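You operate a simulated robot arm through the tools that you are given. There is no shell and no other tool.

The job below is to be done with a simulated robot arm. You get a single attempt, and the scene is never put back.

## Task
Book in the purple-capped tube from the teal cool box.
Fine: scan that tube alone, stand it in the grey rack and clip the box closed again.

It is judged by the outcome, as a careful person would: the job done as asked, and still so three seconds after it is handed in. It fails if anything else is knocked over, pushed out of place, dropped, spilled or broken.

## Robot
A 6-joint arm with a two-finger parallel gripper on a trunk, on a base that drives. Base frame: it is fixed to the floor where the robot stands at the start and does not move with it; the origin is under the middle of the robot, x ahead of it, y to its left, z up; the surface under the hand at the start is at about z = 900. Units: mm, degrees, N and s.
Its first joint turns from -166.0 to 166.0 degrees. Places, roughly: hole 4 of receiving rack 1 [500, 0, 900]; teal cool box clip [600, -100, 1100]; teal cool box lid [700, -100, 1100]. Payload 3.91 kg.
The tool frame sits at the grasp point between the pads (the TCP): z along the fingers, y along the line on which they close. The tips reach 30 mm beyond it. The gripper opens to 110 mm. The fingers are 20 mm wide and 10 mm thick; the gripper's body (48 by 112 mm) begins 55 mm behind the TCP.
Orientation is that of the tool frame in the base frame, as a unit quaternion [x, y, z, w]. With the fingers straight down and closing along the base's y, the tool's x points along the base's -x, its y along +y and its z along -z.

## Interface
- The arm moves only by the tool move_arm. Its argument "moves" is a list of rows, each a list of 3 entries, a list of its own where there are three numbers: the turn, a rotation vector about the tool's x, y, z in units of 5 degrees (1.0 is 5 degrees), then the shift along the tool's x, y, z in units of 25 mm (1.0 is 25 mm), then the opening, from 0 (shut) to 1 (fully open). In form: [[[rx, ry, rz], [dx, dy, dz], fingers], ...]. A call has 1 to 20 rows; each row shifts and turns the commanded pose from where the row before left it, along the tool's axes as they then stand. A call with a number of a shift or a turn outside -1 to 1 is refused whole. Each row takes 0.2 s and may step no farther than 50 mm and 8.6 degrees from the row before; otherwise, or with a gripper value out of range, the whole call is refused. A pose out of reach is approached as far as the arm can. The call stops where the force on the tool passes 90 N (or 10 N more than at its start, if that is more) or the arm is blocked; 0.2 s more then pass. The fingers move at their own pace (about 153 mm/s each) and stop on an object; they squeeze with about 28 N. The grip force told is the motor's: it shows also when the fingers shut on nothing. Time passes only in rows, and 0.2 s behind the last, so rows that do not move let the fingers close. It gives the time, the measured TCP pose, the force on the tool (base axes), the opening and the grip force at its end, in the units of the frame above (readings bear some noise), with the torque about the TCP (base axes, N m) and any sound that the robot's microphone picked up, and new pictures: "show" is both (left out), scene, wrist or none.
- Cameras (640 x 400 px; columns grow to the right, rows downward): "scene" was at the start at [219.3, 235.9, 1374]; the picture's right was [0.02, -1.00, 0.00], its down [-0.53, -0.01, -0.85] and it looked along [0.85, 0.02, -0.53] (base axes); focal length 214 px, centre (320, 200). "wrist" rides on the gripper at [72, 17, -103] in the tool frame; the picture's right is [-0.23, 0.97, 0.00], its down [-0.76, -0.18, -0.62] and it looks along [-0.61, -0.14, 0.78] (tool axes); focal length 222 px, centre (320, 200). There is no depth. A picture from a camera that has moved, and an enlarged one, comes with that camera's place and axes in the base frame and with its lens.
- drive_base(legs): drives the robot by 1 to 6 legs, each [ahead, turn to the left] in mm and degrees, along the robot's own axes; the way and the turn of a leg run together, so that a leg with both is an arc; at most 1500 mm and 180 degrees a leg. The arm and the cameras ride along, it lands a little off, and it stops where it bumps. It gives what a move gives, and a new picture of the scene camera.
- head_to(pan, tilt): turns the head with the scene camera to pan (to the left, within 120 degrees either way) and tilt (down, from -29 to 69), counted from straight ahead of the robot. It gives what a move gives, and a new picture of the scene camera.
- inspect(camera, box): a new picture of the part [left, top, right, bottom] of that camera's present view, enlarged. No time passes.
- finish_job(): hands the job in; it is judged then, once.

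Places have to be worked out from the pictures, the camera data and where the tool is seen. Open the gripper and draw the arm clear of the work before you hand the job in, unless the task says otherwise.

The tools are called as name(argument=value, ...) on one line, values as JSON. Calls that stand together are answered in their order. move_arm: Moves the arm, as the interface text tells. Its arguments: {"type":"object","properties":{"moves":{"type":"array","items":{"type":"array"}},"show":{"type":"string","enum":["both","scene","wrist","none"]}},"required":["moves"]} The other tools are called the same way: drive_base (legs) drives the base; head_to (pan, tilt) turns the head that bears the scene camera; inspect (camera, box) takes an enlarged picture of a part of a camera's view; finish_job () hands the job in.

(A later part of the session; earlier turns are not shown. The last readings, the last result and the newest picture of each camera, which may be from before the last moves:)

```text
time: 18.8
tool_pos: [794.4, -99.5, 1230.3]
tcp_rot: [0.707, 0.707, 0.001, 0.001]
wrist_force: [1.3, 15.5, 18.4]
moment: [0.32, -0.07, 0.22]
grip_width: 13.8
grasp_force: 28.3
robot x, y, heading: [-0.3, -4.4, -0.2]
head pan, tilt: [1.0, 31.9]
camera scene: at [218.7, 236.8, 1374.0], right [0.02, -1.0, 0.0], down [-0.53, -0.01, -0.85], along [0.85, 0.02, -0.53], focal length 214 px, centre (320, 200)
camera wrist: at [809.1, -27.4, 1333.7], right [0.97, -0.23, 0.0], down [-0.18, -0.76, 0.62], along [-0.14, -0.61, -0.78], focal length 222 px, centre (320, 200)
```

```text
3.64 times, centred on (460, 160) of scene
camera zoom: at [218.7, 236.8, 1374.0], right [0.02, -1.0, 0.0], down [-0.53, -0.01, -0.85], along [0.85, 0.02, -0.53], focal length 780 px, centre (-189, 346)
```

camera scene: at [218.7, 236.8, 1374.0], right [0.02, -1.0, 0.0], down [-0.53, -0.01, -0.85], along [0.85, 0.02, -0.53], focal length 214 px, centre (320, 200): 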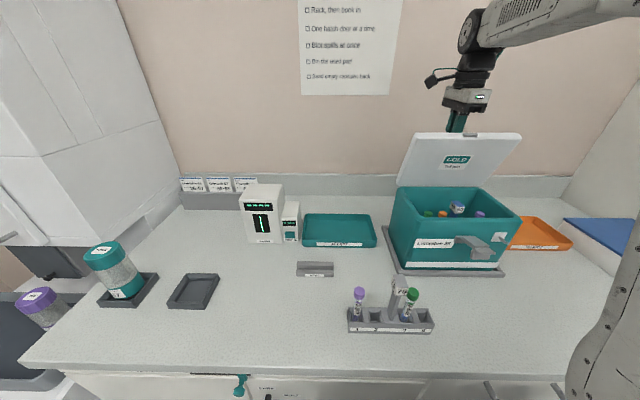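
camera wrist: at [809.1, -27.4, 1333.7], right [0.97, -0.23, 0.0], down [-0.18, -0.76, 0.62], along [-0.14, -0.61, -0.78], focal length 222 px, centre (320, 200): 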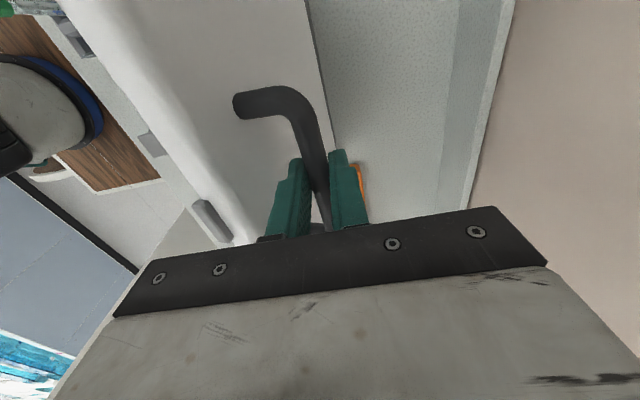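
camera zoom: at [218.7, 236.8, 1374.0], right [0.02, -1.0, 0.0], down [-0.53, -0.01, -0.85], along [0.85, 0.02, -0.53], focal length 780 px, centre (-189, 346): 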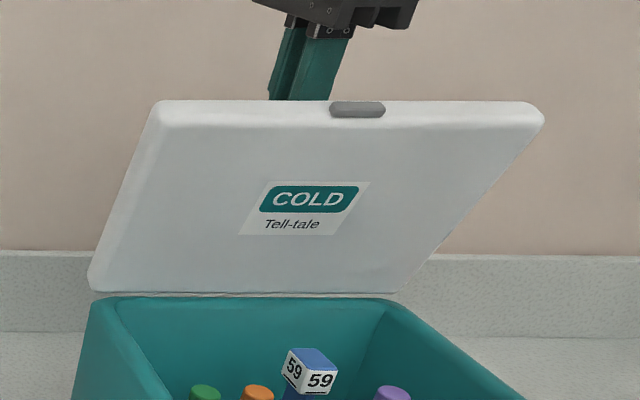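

The lid is at about 70°, showing a "COLD tell-tale" label, and it now pushes the hand up slightly, so the true arc runs a bit higher than commanded. I'll continue past vertical with a slightly raised path.

move_arm(moves=[[[0, 0, 0], [0, 0.476, -0.03], 0.0], [[0, 0, 0], [0, 0.468, 0.02], 0.0], [[0, 0, 0], [0, 0.456, 0.06], 0.0], [[0, 0, 0], [0, 0.444, 0.11], 0.0], [[0, 0, 0], [0, 0.43, 0.15], 0.0]])

inspect(camera="scene", box=[380, 95, 540, 205])

```text
time: 20.0
tool_pos: [850.8, -100.6, 1220.4]
tcp_rot: [0.707, 0.707, -0.001, 0.0]
wrist_force: [-9.9, -1.4, -19.2]
moment: [0.07, 0.19, -0.01]
grip_width: 13.7
grasp_force: 28.1
robot x, y, heading: [-0.6, -0.1, -0.2]
head pan, tilt: [1.0, 31.9]
camera scene: at [219.6, 235.6, 1374.0], right [0.02, -1.0, 0.0], down [-0.53, -0.01, -0.85], along [0.85, 0.02, -0.53], focal length 214 px, centre (320, 200)
camera wrist: at [866.2, -29.5, 1323.6], right [0.97, -0.23, 0.0], down [-0.18, -0.76, 0.62], along [-0.14, -0.61, -0.78], focal length 222 px, centre (320, 200)
```

scene: 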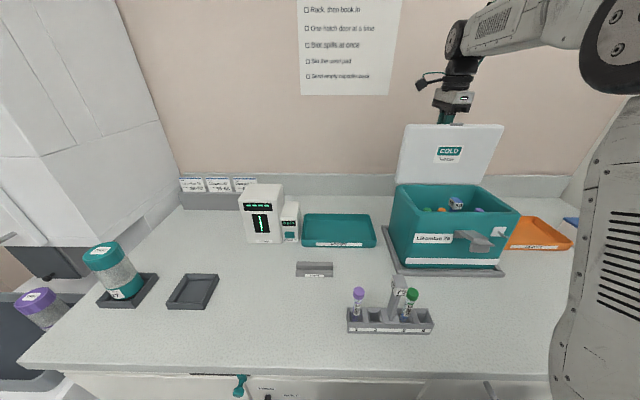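
wrist: 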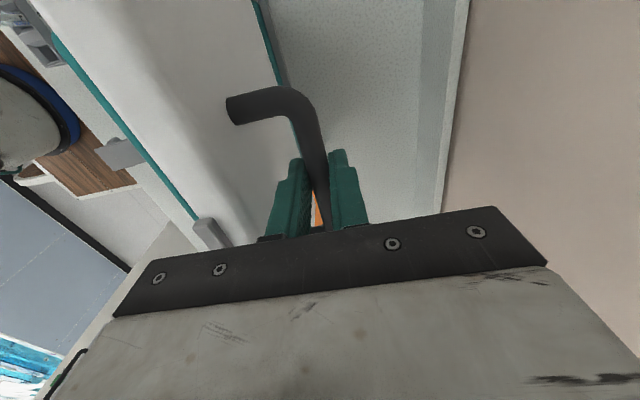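

```text
3.64 times, centred on (460, 150) of scene
camera zoom: at [219.6, 235.6, 1374.0], right [0.02, -1.0, 0.0], down [-0.53, -0.01, -0.85], along [0.85, 0.02, -0.53], focal length 780 px, centre (-189, 382)
```

zoom: 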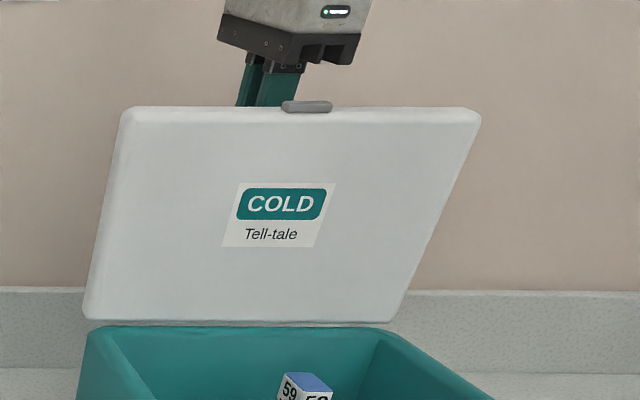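

The lid stands at or just beyond vertical. I'll try a little farther to feel whether there is a stop.

move_arm(moves=[[[0, 0, 0], [0, 0.38, 0.26], 0.0], [[0, 0, 0], [0, 0.36, 0.26], 0.0]], show="none")

inspect(camera="scene", box=[380, 95, 540, 205])

```text
time: 20.6
tool_pos: [869.4, -101.8, 1209.9]
tcp_rot: [0.707, 0.708, 0.0, 0.0]
wrist_force: [-8.8, -4.3, -10.2]
moment: [-0.07, 0.2, -0.02]
grip_width: 13.7
grasp_force: 27.9
robot x, y, heading: [2.7, -0.2, -0.2]
head pan, tilt: [1.0, 31.9]
```

```text
3.64 times, centred on (460, 150) of scene
camera zoom: at [219.4, 235.4, 1374.1], right [0.02, -1.0, 0.0], down [-0.53, -0.01, -0.85], along [0.85, 0.02, -0.53], focal length 780 px, centre (-189, 382)
```

zoom: 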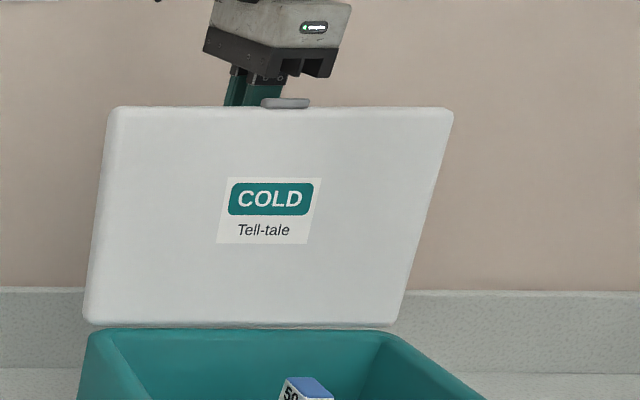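

The lid moves freely to about 103° with a steady, friction-like resistance. I'll open the fingers just enough and lift straight off the bar to see if the lid stays.

move_arm(moves=[[[0, 0, 0], [0, 0, 0], 0.2], [[0, 0, 0], [0, 0, 0], 0.2], [[0, 0, 0], [0, 0.04, -0.4], 0.2]], show="scene")

inspect(camera="scene", box=[380, 95, 540, 205])

```text
time: 21.4
tool_pos: [870.3, -100.2, 1218.9]
tcp_rot: [0.706, 0.708, 0.001, 0.0]
wrist_force: [-0.6, -0.8, 0.0]
moment: [0.01, 0.0, -0.01]
grip_width: 21.9
grasp_force: 0.0
robot x, y, heading: [-0.4, -1.7, 0.0]
head pan, tilt: [1.0, 31.9]
camera scene: at [219.4, 235.7, 1374.0], right [0.02, -1.0, 0.0], down [-0.53, -0.01, -0.85], along [0.85, 0.02, -0.53], focal length 214 px, centre (320, 200)
```

scene: 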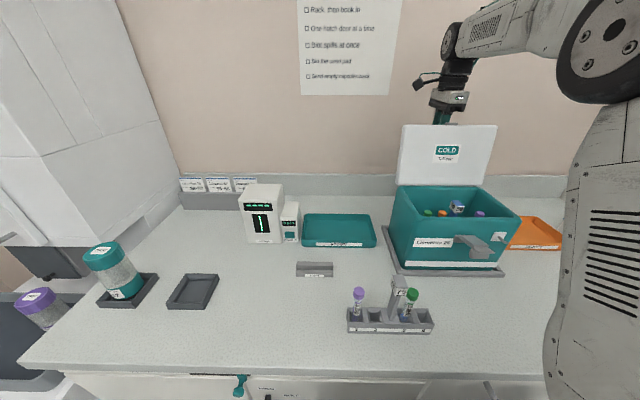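

```text
3.64 times, centred on (460, 150) of scene
camera zoom: at [219.4, 235.7, 1374.0], right [0.02, -1.0, 0.0], down [-0.53, -0.01, -0.85], along [0.85, 0.02, -0.53], focal length 780 px, centre (-189, 382)
```

zoom: 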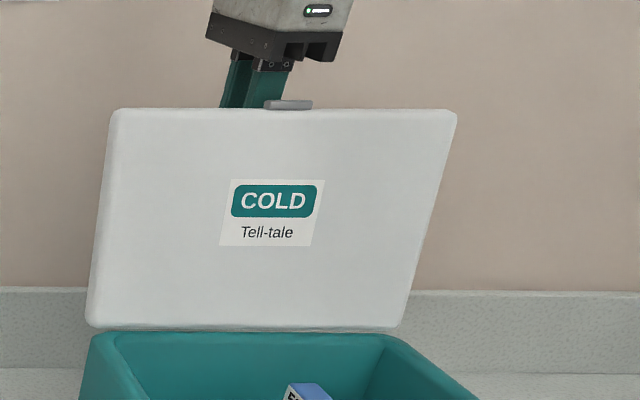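

The lid barely moved after release. I'll wait another moment with the fingers still loosely around the bar to be sure it does not creep.

move_arm(moves=[[[0, 0, 0], [0, 0, 0], 0.2], [[0, 0, 0], [0, 0, 0], 0.2], [[0, 0, 0], [0, 0, 0], 0.2]], show="none")

inspect(camera="scene", box=[380, 95, 540, 205])

inspect(camera="scene", box=[400, 180, 510, 250])

```text
time: 22.2
tool_pos: [870.3, -99.7, 1219.1]
tcp_rot: [0.706, 0.708, 0.0, 0.0]
wrist_force: [0.2, -0.7, 0.0]
moment: [0.01, -0.01, -0.05]
grip_width: 21.8
grasp_force: 0.2
robot x, y, heading: [1.4, 0.4, 0.2]
head pan, tilt: [1.0, 31.9]
```

```text
3.64 times, centred on (460, 150) of scene
camera zoom: at [219.4, 235.7, 1374.0], right [0.02, -1.0, 0.0], down [-0.53, -0.01, -0.85], along [0.85, 0.02, -0.53], focal length 780 px, centre (-189, 382)
```

zoom: 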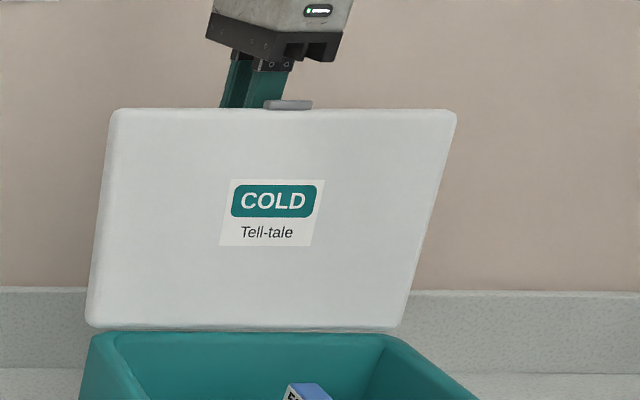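

```text
5.71 times, centred on (455, 215) of scene
camera zoom: at [219.4, 235.7, 1374.0], right [0.02, -1.0, 0.0], down [-0.53, -0.01, -0.85], along [0.85, 0.02, -0.53], focal length 1226 px, centre (-451, 114)
```

zoom: 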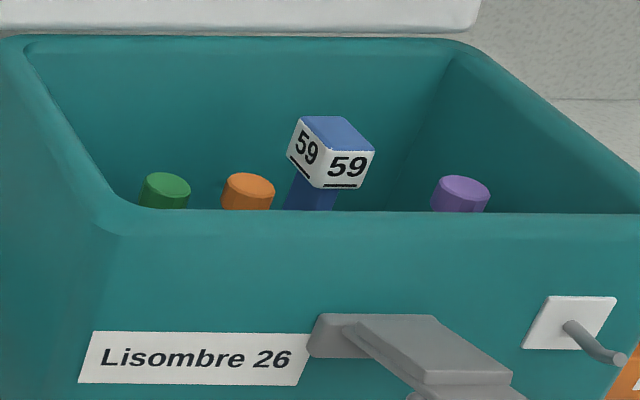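

The lid holds at about 100° on its own, and the box holds green, orange and purple tubes with the purple one at the right end (near x 682, y −167, cap top z≈1050). I'll lift clear of the lid and move back over the box.

move_arm(moves=[[[0, 0, 0], [0, 0.04, -0.9], 0.2], [[0, 0, 0], [0, 0, -1], 0.2], [[0, 0, 0], [0, 0, -1], 0.2], [[0, 0, 0], [0, 0, -0.6], 0.2], [[0, 0, 0], [0, -1, 0], 0.5], [[0, 0, 0], [0, -1, 0], 0.5], [[0, 0, 0], [0, -1, 0], 0.5], [[0, 0, 0], [0, -1, 0], 0.5], [[0, 0, 0], [0, -1, 0], 0.5], [[0, 0, 0], [0, -1, 0], 0.5], [[0, 0, 0], [0, -1, 0], 0.5], [[0, 0, 0], [0, 0, 0], 0.5]])

inspect(camera="wrist", box=[200, 0, 520, 200])

```text
time: 24.8
tool_pos: [696.4, -101.0, 1306.2]
tcp_rot: [0.707, 0.707, 0.0, 0.0]
wrist_force: [0.6, 0.1, 0.7]
moment: [-0.01, 0.02, -0.02]
grip_width: 55.0
grasp_force: 0.1
robot x, y, heading: [3.5, 0.2, -0.3]
head pan, tilt: [1.0, 31.9]
camera scene: at [219.4, 235.7, 1374.0], right [0.02, -1.0, 0.0], down [-0.53, -0.01, -0.85], along [0.85, 0.02, -0.53], focal length 214 px, centre (320, 200)
camera wrist: at [711.9, -28.5, 1409.5], right [0.97, -0.23, 0.0], down [-0.18, -0.76, 0.62], along [-0.14, -0.61, -0.78], focal length 222 px, centre (320, 200)
```

scene: 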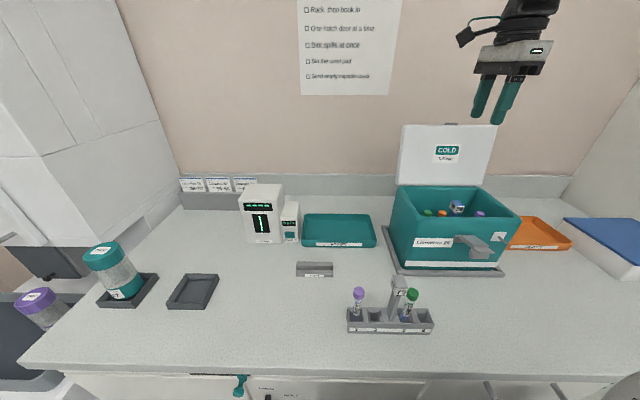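
wrist: 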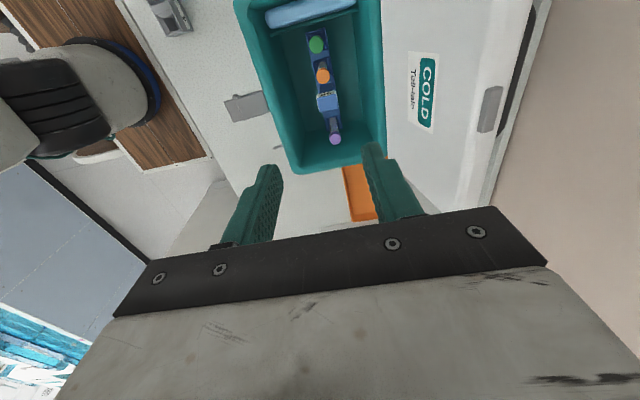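

```text
2.00 times, centred on (360, 100) of wrist
camera zoom: at [711.9, -28.5, 1409.5], right [0.97, -0.23, 0.0], down [-0.18, -0.76, 0.62], along [-0.14, -0.61, -0.78], focal length 444 px, centre (240, 400)
```

zoom: 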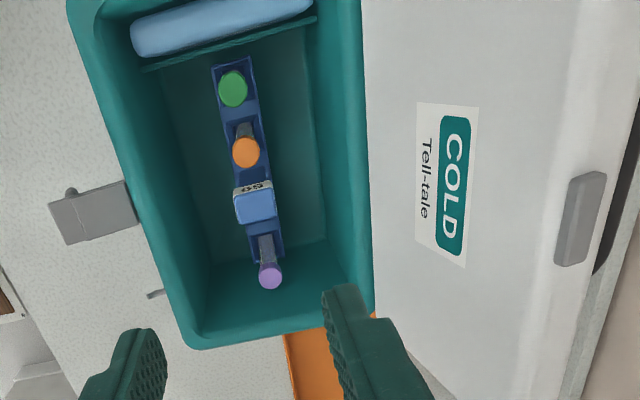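

I see the purple cap at about (702, −187, 1041), alone at the end of the blue rack. I'll turn the hand back so the wrist camera looks from the robot's side and see where the tube's barcode faces.

move_arm(moves=[[[0, 0, -1], [0, 0, 0], 0.5], [[0, 0, -1], [0, 0, 0], 0.5], [[0, 0, -1], [0, 0, 0], 0.5], [[0, 0, -1], [0, 0, 0], 0.5], [[0, 0, -1], [0, 0, 0], 0.5], [[0, 0, -1], [0, 0, 0], 0.5], [[0, 0, -1], [0, 0, 0], 0.5], [[0, 0, -1], [0, 0, 0], 0.5], [[0, 0, -1], [0, 0, 0], 0.5], [[0, 0, -1], [0, 0, 0], 0.5], [[0, 0, -1], [0, 0, 0], 0.5], [[0, 0, -1], [0, 0, 0], 0.5], [[0, 0, -1], [0, 0, 0], 0.5], [[0, 0, -1], [0, 0, 0], 0.5], [[0, 0, -1], [0, 0, 0], 0.5], [[0, 0, -1], [0, 0, 0], 0.5], [[0, 0, -1], [0, 0, 0], 0.5], [[0, 0, -1], [0, 0, 0], 0.5]], show="none")

move_arm(moves=[[[0, 0, 0], [-0.06, -0.86, 0.9], 0.5], [[0, 0, 0], [-0.06, -0.86, 0.9], 0.5], [[0, 0, 0], [-0.06, -0.86, 0.9], 0.5], [[0, 0, 0], [-0.06, -0.86, 0.9], 0.5]])

inspect(camera="wrist", box=[240, 80, 400, 220])

```text
time: 28.6
tool_pos: [696.9, -100.3, 1306.8]
tcp_rot: [-0.001, 1.0, -0.001, -0.001]
wrist_force: [0.4, -0.7, 0.2]
moment: [-0.01, -0.01, 0.0]
grip_width: 55.1
grasp_force: 0.0
robot x, y, heading: [1.3, 1.0, -0.4]
head pan, tilt: [1.0, 31.9]
```

```text
time: 29.6
tool_pos: [700.4, -186.9, 1216.2]
tcp_rot: [0.001, 1.0, 0.0, 0.0]
wrist_force: [-0.3, 0.7, -0.8]
moment: [0.0, -0.02, 0.0]
grip_width: 55.3
grasp_force: 0.1
robot x, y, heading: [1.2, 0.1, 0.1]
head pan, tilt: [1.0, 31.9]
camera scene: at [219.2, 235.9, 1374.0], right [0.02, -1.0, 0.0], down [-0.53, -0.01, -0.85], along [0.85, 0.02, -0.53], focal length 214 px, centre (320, 200)
camera wrist: at [627.7, -170.7, 1319.5], right [0.23, 0.97, 0.0], down [0.76, -0.18, 0.62], along [0.61, -0.14, -0.78], focal length 222 px, centre (320, 200)
```

scene: 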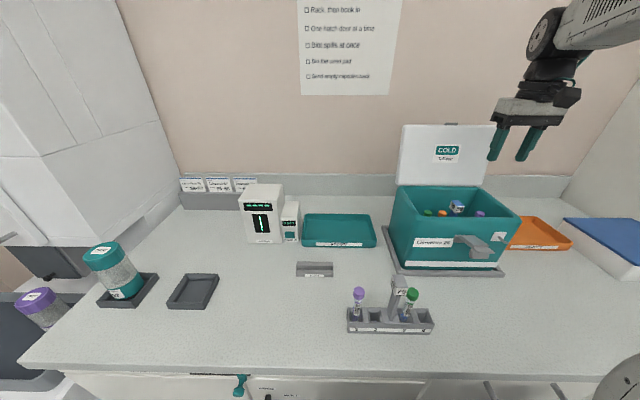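
wrist: 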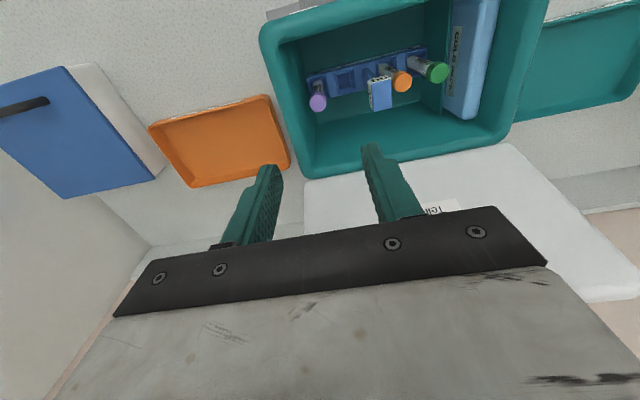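

```text
2.86 times, centred on (320, 150) of wrist
camera zoom: at [627.7, -170.7, 1319.5], right [0.23, 0.97, 0.0], down [0.76, -0.18, 0.62], along [0.61, -0.14, -0.78], focal length 635 px, centre (320, 343)
```

zoom: 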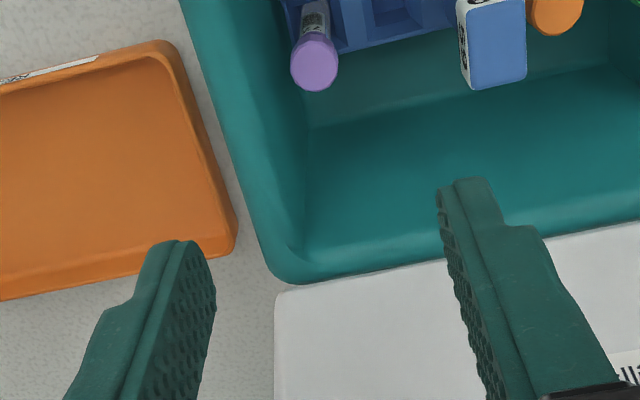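

I'll enlarge the tube itself to find which way the label faces.

inspect(camera="wrist", box=[295, 60, 375, 120])

inspect(camera="wrist", box=[290, 30, 470, 130])

```text
6.67 times, centred on (335, 90) of wrist
camera zoom: at [627.7, -170.7, 1319.5], right [0.23, 0.97, 0.0], down [0.76, -0.18, 0.62], along [0.61, -0.14, -0.78], focal length 1481 px, centre (220, 933)
```

zoom: 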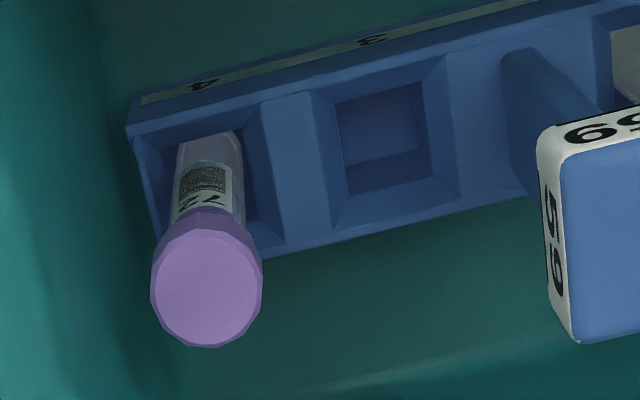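

```text
3.56 times, centred on (380, 80) of wrist
camera zoom: at [627.7, -170.7, 1319.5], right [0.23, 0.97, 0.0], down [0.76, -0.18, 0.62], along [0.61, -0.14, -0.78], focal length 790 px, centre (107, 627)
```

zoom: 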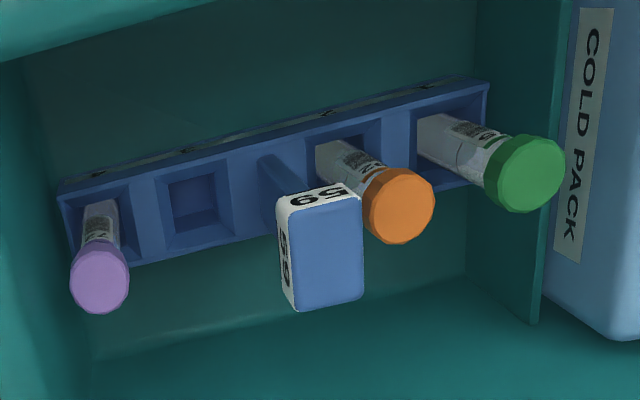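

The purple tube's label and barcode face −x, towards the robot. I'll check the clearance between this tube and the box's right wall.

inspect(camera="scene", box=[450, 185, 530, 235])

inspect(camera="wrist", box=[250, 10, 370, 190])

```text
8.00 times, centred on (490, 210) of scene
camera zoom: at [219.2, 235.9, 1374.0], right [0.02, -1.0, 0.0], down [-0.53, -0.01, -0.85], along [0.85, 0.02, -0.53], focal length 1716 px, centre (-1040, 120)
```

zoom: 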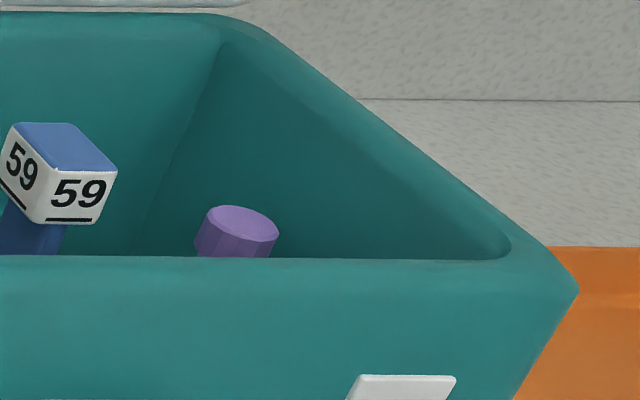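

```text
2.22 times, centred on (310, 100) of wrist
camera zoom: at [627.7, -170.7, 1319.5], right [0.23, 0.97, 0.0], down [0.76, -0.18, 0.62], along [0.61, -0.14, -0.78], focal length 494 px, centre (342, 422)
```

zoom: 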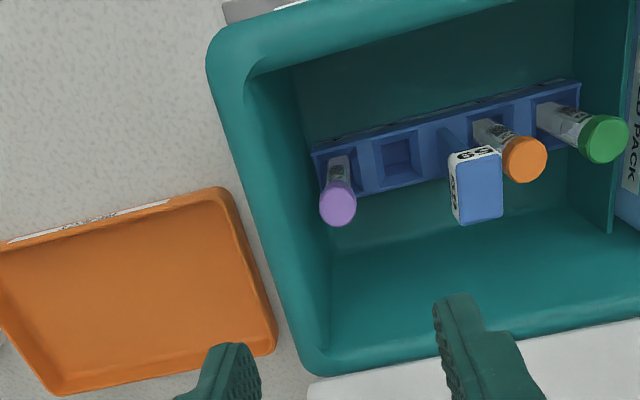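

The right wall is only about 19 mm from the tube axis, too tight for a finger on that side, so I'll grip the cap along x with just the fingertips, leaving the barcode free below. I'll turn the hand to −90° (so that +90° at the scanner puts the barcode towards +x).

move_arm(moves=[[[0, 0, -1], [0, 0, 0], 0.5], [[0, 0, -1], [0, 0, 0], 0.5], [[0, 0, -1], [0, 0, 0], 0.5], [[0, 0, -1], [0, 0, 0], 0.5], [[0, 0, -1], [0, 0, 0], 0.5], [[0, 0, -1], [0, 0, 0], 0.5], [[0, 0, -1], [0, 0, 0], 0.5], [[0, 0, -1], [0, 0, 0], 0.5], [[0, 0, -1], [0, 0, 0], 0.5], [[0, 0, -1], [0, 0, 0], 0.5], [[0, 0, -1], [0, 0, 0], 0.5], [[0, 0, -1], [0, 0, 0], 0.5], [[0, 0, -1], [0, 0, 0], 0.5], [[0, 0, -1], [0, 0, 0], 0.5], [[0, 0, -1], [0, 0, 0], 0.5], [[0, 0, -1], [0, 0, 0], 0.5], [[0, 0, -1], [0, 0, 0], 0.5], [[0, 0, -1], [0, 0, 0], 0.5]])

inspect(camera="wrist", box=[200, 60, 440, 220])

```text
time: 33.4
tool_pos: [700.8, -186.2, 1216.0]
tcp_rot: [0.708, -0.706, 0.0, 0.001]
wrist_force: [0.2, 0.4, -0.1]
moment: [0.01, -0.02, 0.01]
grip_width: 55.2
grasp_force: 0.1
robot x, y, heading: [-1.3, 3.1, -0.3]
head pan, tilt: [1.0, 31.9]
camera scene: at [219.4, 235.7, 1374.0], right [0.02, -1.0, 0.0], down [-0.53, -0.01, -0.85], along [0.85, 0.02, -0.53], focal length 214 px, centre (320, 200)
camera wrist: at [683.4, -259.6, 1319.8], right [-0.97, 0.23, 0.0], down [0.18, 0.76, 0.62], along [0.14, 0.61, -0.78], focal length 222 px, centre (320, 200)
```

scene: 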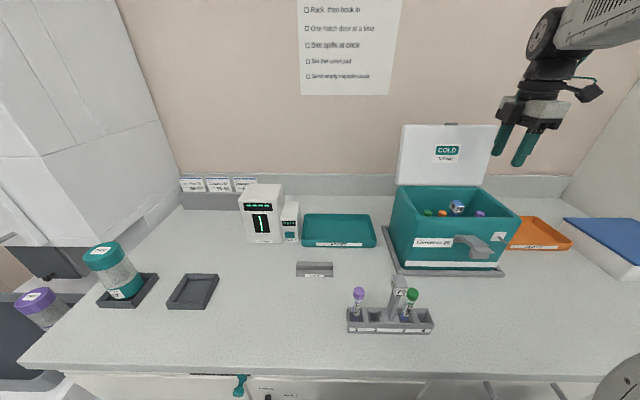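
wrist: 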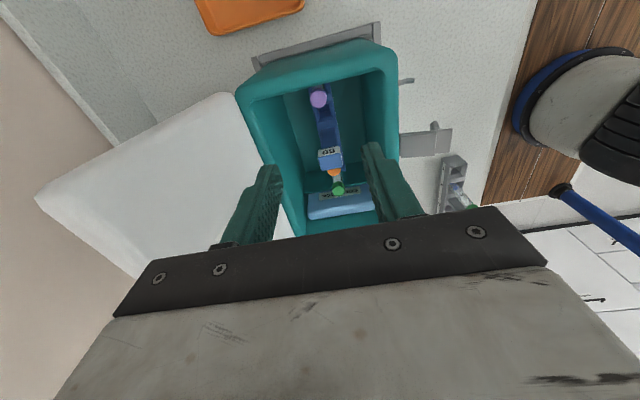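

```text
2.50 times, centred on (320, 140) of wrist
camera zoom: at [683.4, -259.6, 1319.8], right [-0.97, 0.23, 0.0], down [0.18, 0.76, 0.62], along [0.14, 0.61, -0.78], focal length 555 px, centre (320, 350)
```

zoom: 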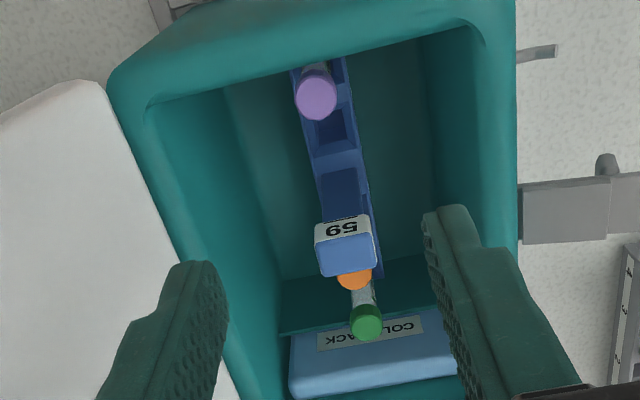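

Triangulating the three wrist views puts the cap top at (701, −190, 1039). I'll descend with the fingers 44 mm apart until the tips are about 17 mm below the cap top, then close gently on the cap.

move_arm(moves=[[[0, 0, 0], [0.01, 0, 0.95], 0.4], [[0, 0, 0], [0.01, 0, 0.95], 0.4], [[0, 0, 0], [0.01, 0, 0.95], 0.4], [[0, 0, 0], [0.01, 0, 0.95], 0.4], [[0, 0, 0], [0.01, 0, 0.95], 0.4], [[0, 0, 0], [0.01, 0, 0.95], 0.4], [[0, 0, 0], [0.01, 0, 0.45], 0.4], [[0, 0, 0], [0, 0, 0.3], 0.4]])

inspect(camera="wrist", box=[220, 80, 420, 260])

inspect(camera="scene", box=[420, 150, 540, 240])

```text
time: 35.2
tool_pos: [701.1, -186.9, 1055.1]
tcp_rot: [-0.707, 0.707, 0.0, 0.0]
wrist_force: [0.6, 0.1, 0.3]
moment: [0.0, 0.01, 0.05]
grip_width: 44.2
grasp_force: 0.1
robot x, y, heading: [2.9, 2.3, 0.1]
head pan, tilt: [1.0, 31.9]
camera scene: at [219.3, 235.7, 1374.0], right [0.02, -1.0, 0.0], down [-0.53, -0.01, -0.85], along [0.85, 0.02, -0.53], focal length 214 px, centre (320, 200)
camera wrist: at [682.1, -261.1, 1158.7], right [-0.97, 0.23, 0.0], down [0.18, 0.76, 0.62], along [0.14, 0.61, -0.78], focal length 222 px, centre (320, 200)
```

scene: 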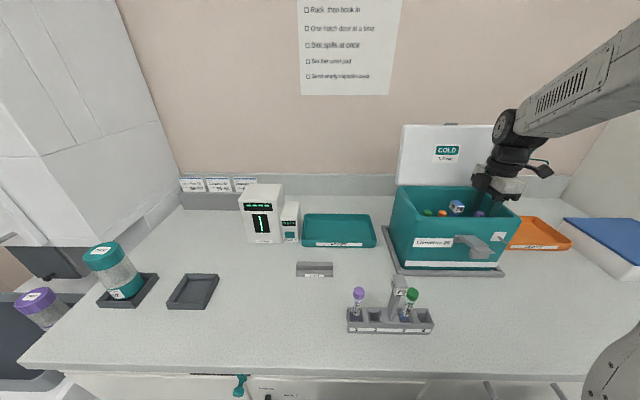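
wrist: 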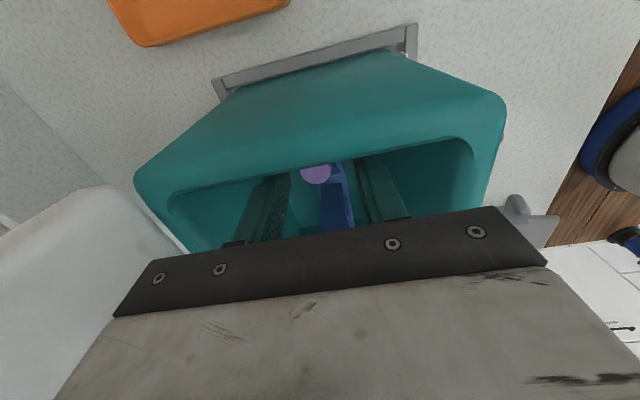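

```text
2.22 times, centred on (320, 170) of wrist
camera zoom: at [682.1, -261.1, 1158.7], right [-0.97, 0.23, 0.0], down [0.18, 0.76, 0.62], along [0.14, 0.61, -0.78], focal length 494 px, centre (320, 267)
```

zoom: 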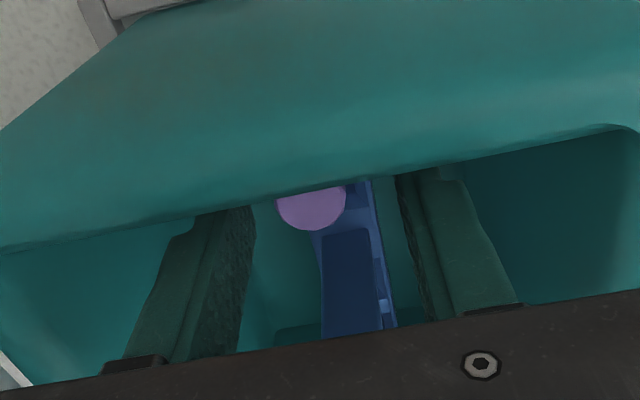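

```text
4.44 times, centred on (480, 195) of scene
camera zoom: at [219.3, 235.7, 1374.0], right [0.02, -1.0, 0.0], down [-0.53, -0.01, -0.85], along [0.85, 0.02, -0.53], focal length 953 px, centre (-391, 222)
```

zoom: 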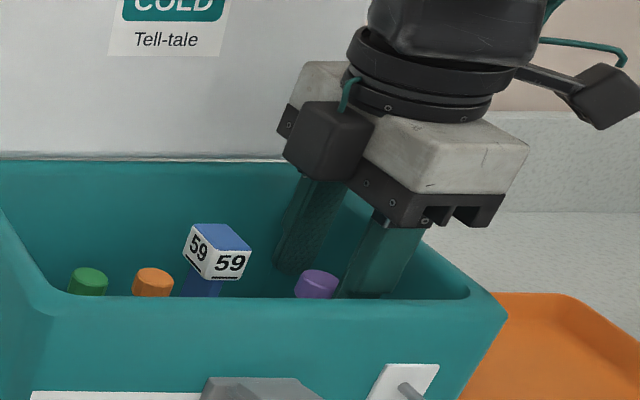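

The cap is centred between the fingers in x. I'll lower 3 mm, shift 2 mm towards it, and close.

move_arm(moves=[[[0, 0, 0], [0.08, 0, 0.12], 0.4], [[0, 0, 0], [0, 0, 0], 0.1], [[0, 0, 0], [0, 0, 0], 0.1], [[0, 0, 0], [0, 0, 0], 0.1]], show="none")

inspect(camera="wrist", box=[220, 80, 420, 260])

inspect(camera="scene", box=[420, 150, 540, 240])

```text
time: 36.2
tool_pos: [701.3, -189.2, 1051.5]
tcp_rot: [0.707, -0.707, -0.001, 0.0]
wrist_force: [-0.3, -0.7, -0.3]
moment: [0.01, -0.01, 0.06]
grip_width: 19.1
grasp_force: 27.9
robot x, y, heading: [-0.6, -1.9, 0.1]
head pan, tilt: [1.0, 31.9]
```

```text
2.22 times, centred on (320, 170) of wrist
camera zoom: at [682.8, -262.8, 1155.4], right [-0.97, 0.23, 0.0], down [0.18, 0.76, 0.62], along [0.14, 0.61, -0.78], focal length 494 px, centre (320, 267)
```

zoom: 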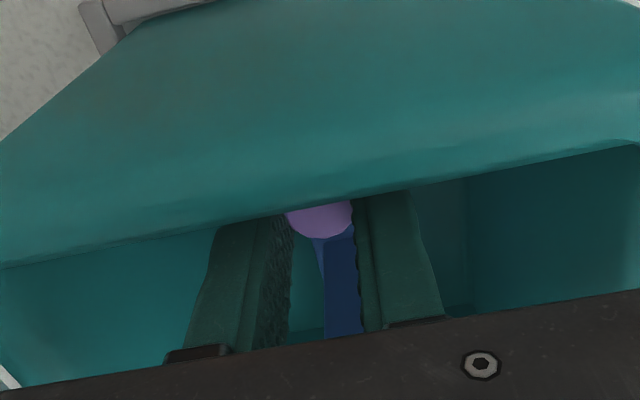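

```text
4.44 times, centred on (480, 195) of scene
camera zoom: at [219.4, 235.7, 1374.0], right [0.02, -1.0, 0.0], down [-0.53, -0.01, -0.85], along [0.85, 0.02, -0.53], focal length 953 px, centre (-391, 222)
```

zoom: 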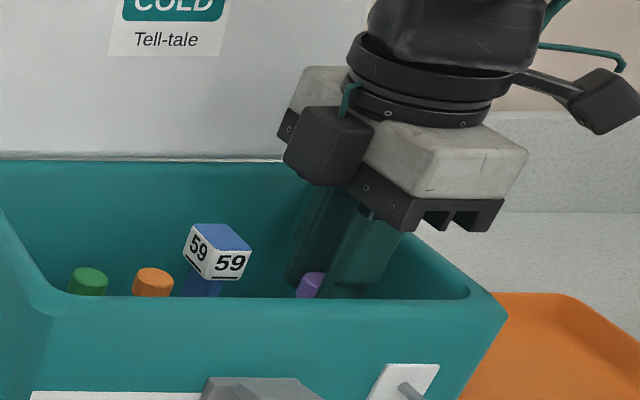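

The cap is held (19.1 mm). I'll lift straight up slowly first, checking only the tube comes along.

move_arm(moves=[[[0, 0, 0], [0, 0, -0.4], 0.1], [[0, 0, 0], [0, 0, -0.6], 0.1], [[0, 0, 0], [0, 0, -0.8], 0.1], [[0, 0, 0], [0, 0, -0.8], 0.1]])

inspect(camera="scene", box=[420, 140, 540, 230])

```text
time: 37.2
tool_pos: [702.4, -189.1, 1116.9]
tcp_rot: [0.707, -0.707, 0.0, -0.001]
wrist_force: [0.4, -0.8, -0.5]
moment: [-0.03, 0.0, -0.03]
grip_width: 19.0
grasp_force: 27.6
robot x, y, heading: [2.4, -2.7, 0.0]
head pan, tilt: [1.0, 31.9]
camera scene: at [219.5, 235.7, 1374.0], right [0.02, -1.0, 0.0], down [-0.53, -0.01, -0.85], along [0.85, 0.02, -0.53], focal length 214 px, centre (320, 200)
camera wrist: at [683.8, -262.6, 1220.7], right [-0.97, 0.23, 0.0], down [0.18, 0.76, 0.62], along [0.14, 0.61, -0.78], focal length 222 px, centre (320, 200)
```

scene: 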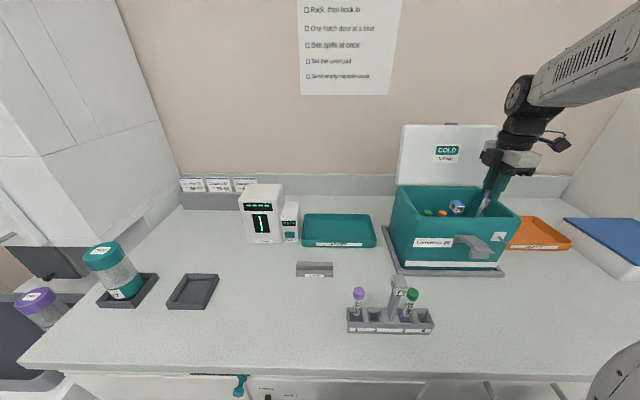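
wrist: 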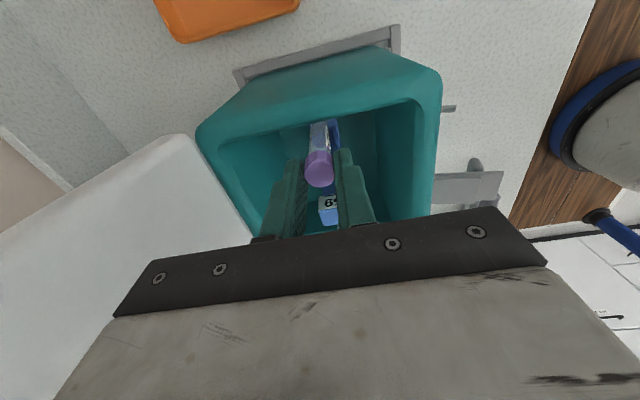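

```text
4.44 times, centred on (480, 185) of scene
camera zoom: at [219.5, 235.7, 1374.0], right [0.02, -1.0, 0.0], down [-0.53, -0.01, -0.85], along [0.85, 0.02, -0.53], focal length 953 px, centre (-391, 267)
```

zoom: 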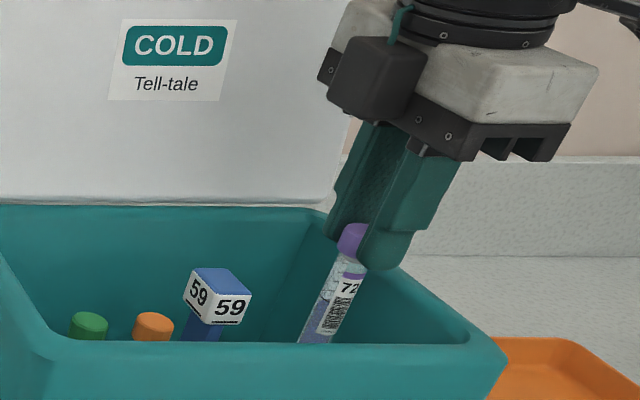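

Only the tube (number 72) came out, with its barcode facing roughly −x; the box's rack stayed put. I'll raise it well clear of the box rim.

move_arm(moves=[[[0, 0, 0], [0, 0, -1], 0.1], [[0, 0, 0], [0, 0, -1], 0.1], [[0, 0, 0], [0, 0, -1], 0.1], [[0, 0, 0], [0, 0, -1], 0.1], [[0, 0, 0], [0, 0, -1], 0.1]])

inspect(camera="scene", box=[420, 100, 540, 190])

inspect(camera="wrist", box=[260, 80, 400, 240])

```text
time: 38.4
tool_pos: [700.3, -191.6, 1243.1]
tcp_rot: [-0.707, 0.707, 0.0, -0.001]
wrist_force: [0.3, 1.0, -0.7]
moment: [-0.04, 0.03, -0.01]
grip_width: 19.0
grasp_force: 27.9
robot x, y, heading: [-3.9, -0.2, 0.0]
head pan, tilt: [1.0, 31.9]
camera scene: at [219.5, 235.7, 1374.0], right [0.02, -1.0, 0.0], down [-0.53, -0.01, -0.85], along [0.85, 0.02, -0.53], focal length 214 px, centre (320, 200)
camera wrist: at [682.9, -264.5, 1346.0], right [-0.97, 0.23, 0.0], down [0.18, 0.76, 0.62], along [0.14, 0.61, -0.78], focal length 222 px, centre (320, 200)
```

scene: 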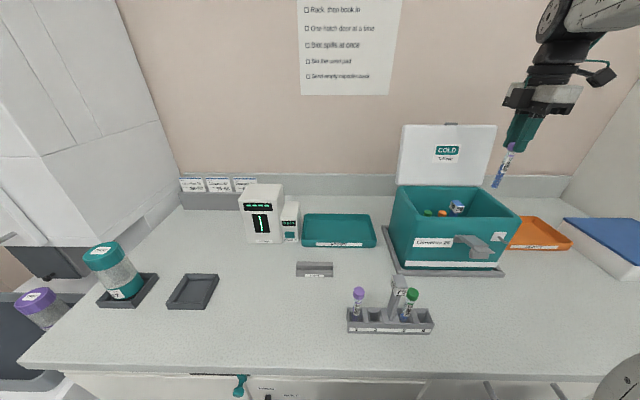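
wrist: 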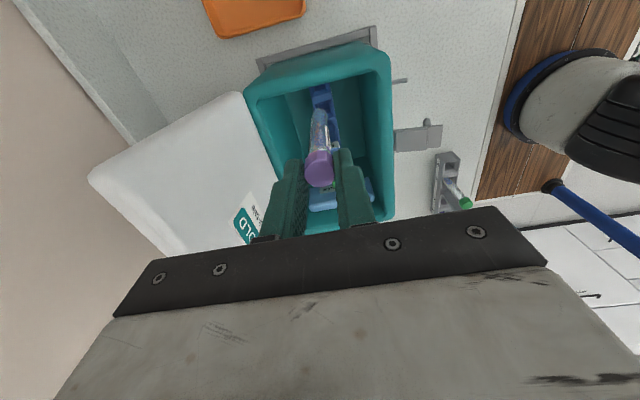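

```text
4.44 times, centred on (480, 145) of scene
camera zoom: at [219.5, 235.7, 1374.0], right [0.02, -1.0, 0.0], down [-0.53, -0.01, -0.85], along [0.85, 0.02, -0.53], focal length 953 px, centre (-391, 444)
```

zoom: 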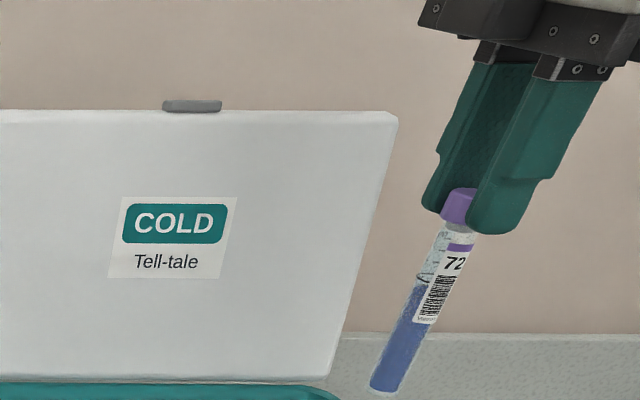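

```text
2.50 times, centred on (330, 160) of wrist
camera zoom: at [682.9, -264.5, 1346.0], right [-0.97, 0.23, 0.0], down [0.18, 0.76, 0.62], along [0.14, 0.61, -0.78], focal length 555 px, centre (295, 300)
```

zoom: 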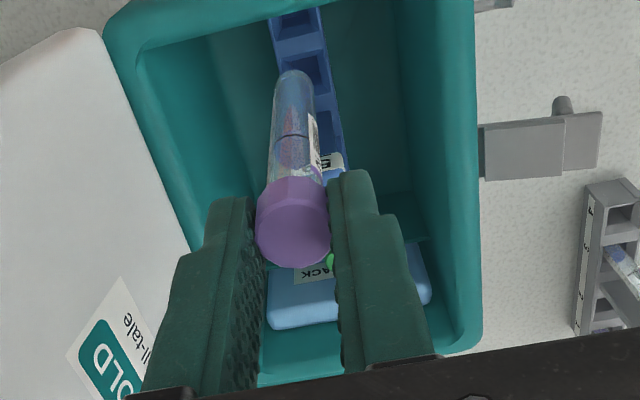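

The tube hangs straight: its bottom is 129 mm and the barcode centre about 68 mm below the TCP. I'll carry it leftwards over the bench towards the scanner while turning the hand from −90° to +90°.

move_arm(moves=[[[0, 0, 1], [-0.676, 0.068, 0], 0.1], [[0, 0, 1], [-0.6675, 0.1267, 0], 0.1], [[0, 0, 1], [-0.6539, 0.1844, 0], 0.1], [[0, 0, 1], [-0.6354, 0.2406, 0], 0.1], [[0, 0, 1], [-0.612, 0.2951, 0], 0.1], [[0, 0, 1], [-0.5839, 0.3473, 0], 0.1], [[0, 0, 1], [-0.5514, 0.3969, 0], 0.1], [[0, 0, 1], [-0.5148, 0.4434, 0], 0.1], [[0, 0, 1], [-0.4741, 0.4866, 0], 0.1], [[0, 0, 1], [-0.4299, 0.5261, 0], 0.1], [[0, 0, 1], [-0.3824, 0.5615, 0], 0.1], [[0, 0, 1], [-0.3321, 0.5928, 0], 0.1], [[0, 0, 1], [-0.2791, 0.6194, 0], 0.1], [[0, 0, 1], [-0.2241, 0.6414, 0], 0.1], [[0, 0, 1], [-0.1673, 0.6585, 0], 0.1], [[0, 0, 1], [-0.1093, 0.6706, 0], 0.1], [[0, 0, 1], [-0.0504, 0.6775, 0], 0.1], [[0, 0, 1], [0.0088, 0.6793, 0], 0.1]])

```text
time: 42.2
tool_pos: [671.4, 116.3, 1242.2]
tcp_rot: [0.0, 1.0, 0.0, 0.0]
wrist_force: [0.2, -0.3, 0.4]
moment: [-0.01, 0.04, -0.02]
grip_width: 19.0
grasp_force: 28.0
robot x, y, heading: [-1.4, -0.6, 0.2]
head pan, tilt: [1.0, 31.9]
camera scene: at [219.4, 235.7, 1374.0], right [0.02, -1.0, 0.0], down [-0.53, -0.01, -0.85], along [0.85, 0.02, -0.53], focal length 214 px, centre (320, 200)
camera wrist: at [596.9, 132.0, 1344.6], right [0.23, 0.97, 0.0], down [0.76, -0.18, 0.62], along [0.61, -0.14, -0.78], focal length 222 px, centre (320, 200)
```

scene: 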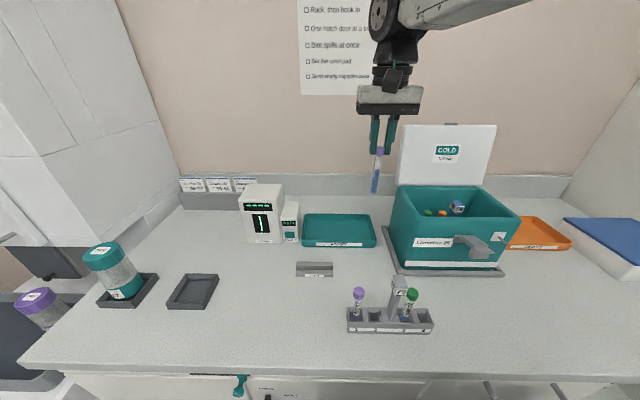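
wrist: 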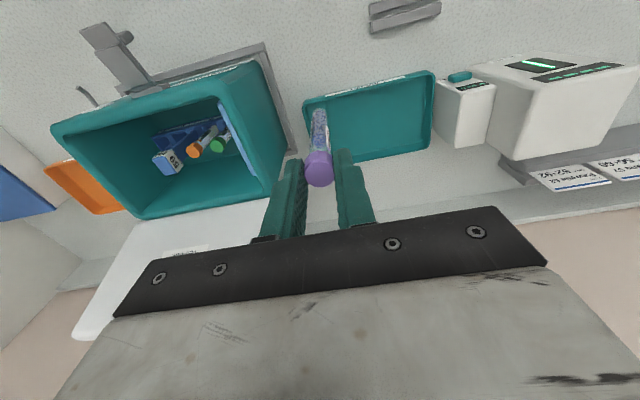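

Halfway there, on track with the grip steady. I'll continue the second half of the turn and move.

move_arm(moves=[[[0, 0, 1], [0.068, 0.676, 0], 0.1], [[0, 0, 1], [0.1266, 0.6675, 0], 0.1], [[0, 0, 1], [0.1844, 0.6539, 0], 0.1], [[0, 0, 1], [0.2407, 0.6354, 0], 0.1], [[0, 0, 1], [0.2951, 0.612, 0], 0.1], [[0, 0, 1], [0.3473, 0.584, 0], 0.1], [[0, 0, 1], [0.3969, 0.5514, 0], 0.1], [[0, 0, 1], [0.4435, 0.5148, 0], 0.1], [[0, 0, 1], [0.4866, 0.4741, 0], 0.1], [[0, 0, 1], [0.5261, 0.4299, 0], 0.1], [[0, 0, 1], [0.5615, 0.3824, 0], 0.1], [[0, 0, 1], [0.5928, 0.3321, 0], 0.1], [[0, 0, 1], [0.6194, 0.2791, 0], 0.1], [[0, 0, 1], [0.6414, 0.2241, 0], 0.1], [[0, 0, 1], [0.6585, 0.1673, 0], 0.1], [[0, 0, 1], [0.6706, 0.1093, 0], 0.1], [[0, 0, 1], [0.6775, 0.0504, 0], 0.1], [[0, 0, 1], [0.6793, -0.0088, 0], 0.1]])

inspect(camera="scene", box=[200, 90, 340, 260])

inspect(camera="wrist", box=[260, 60, 460, 220])

```text
time: 46.0
tool_pos: [641.7, 419.8, 1242.6]
tcp_rot: [0.707, 0.707, -0.001, 0.001]
wrist_force: [-0.1, 0.2, 0.1]
moment: [0.02, -0.01, 0.01]
grip_width: 19.5
grasp_force: 28.2
robot x, y, heading: [0.1, 0.9, 0.2]
head pan, tilt: [1.0, 31.9]
camera scene: at [219.3, 235.7, 1374.1], right [0.02, -1.0, 0.0], down [-0.53, -0.01, -0.85], along [0.85, 0.02, -0.53], focal length 214 px, centre (320, 200)
camera wrist: at [657.2, 490.5, 1345.2], right [0.97, -0.23, 0.0], down [-0.18, -0.76, 0.62], along [-0.14, -0.61, -0.78], focal length 222 px, centre (320, 200)
```

scene: 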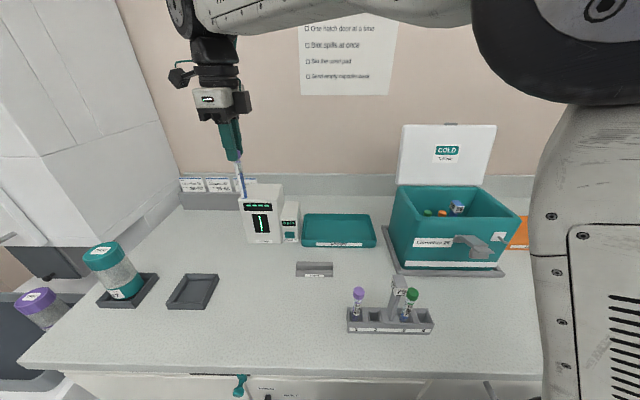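
wrist: 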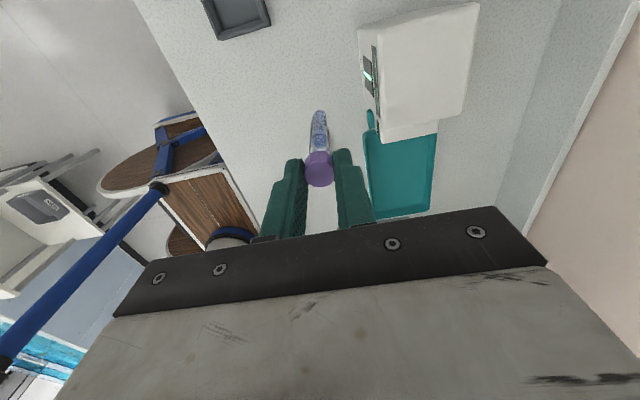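

```text
2.35 times, centred on (270, 175) of scene
camera zoom: at [219.3, 235.7, 1374.1], right [0.02, -1.0, 0.0], down [-0.53, -0.01, -0.85], along [0.85, 0.02, -0.53], focal length 505 px, centre (438, 259)
```

zoom: 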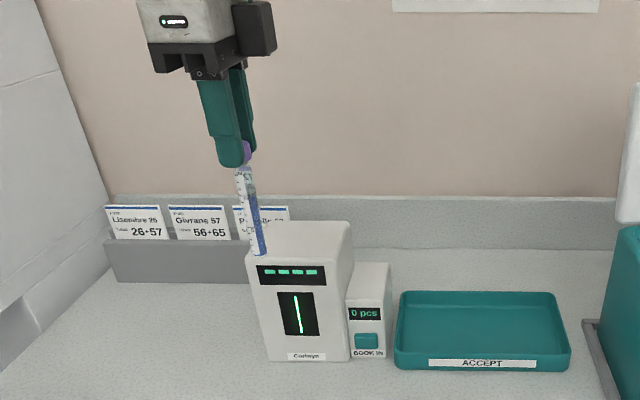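

```text
2.50 times, centred on (360, 140) of wrist
camera zoom: at [657.2, 490.5, 1345.2], right [0.97, -0.23, 0.0], down [-0.18, -0.76, 0.62], along [-0.14, -0.61, -0.78], focal length 555 px, centre (220, 350)
```

zoom: 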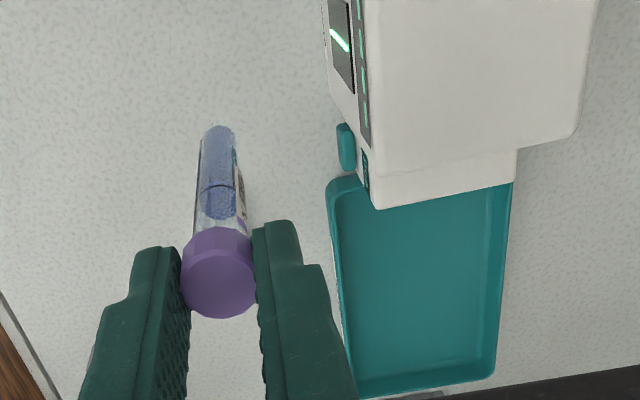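

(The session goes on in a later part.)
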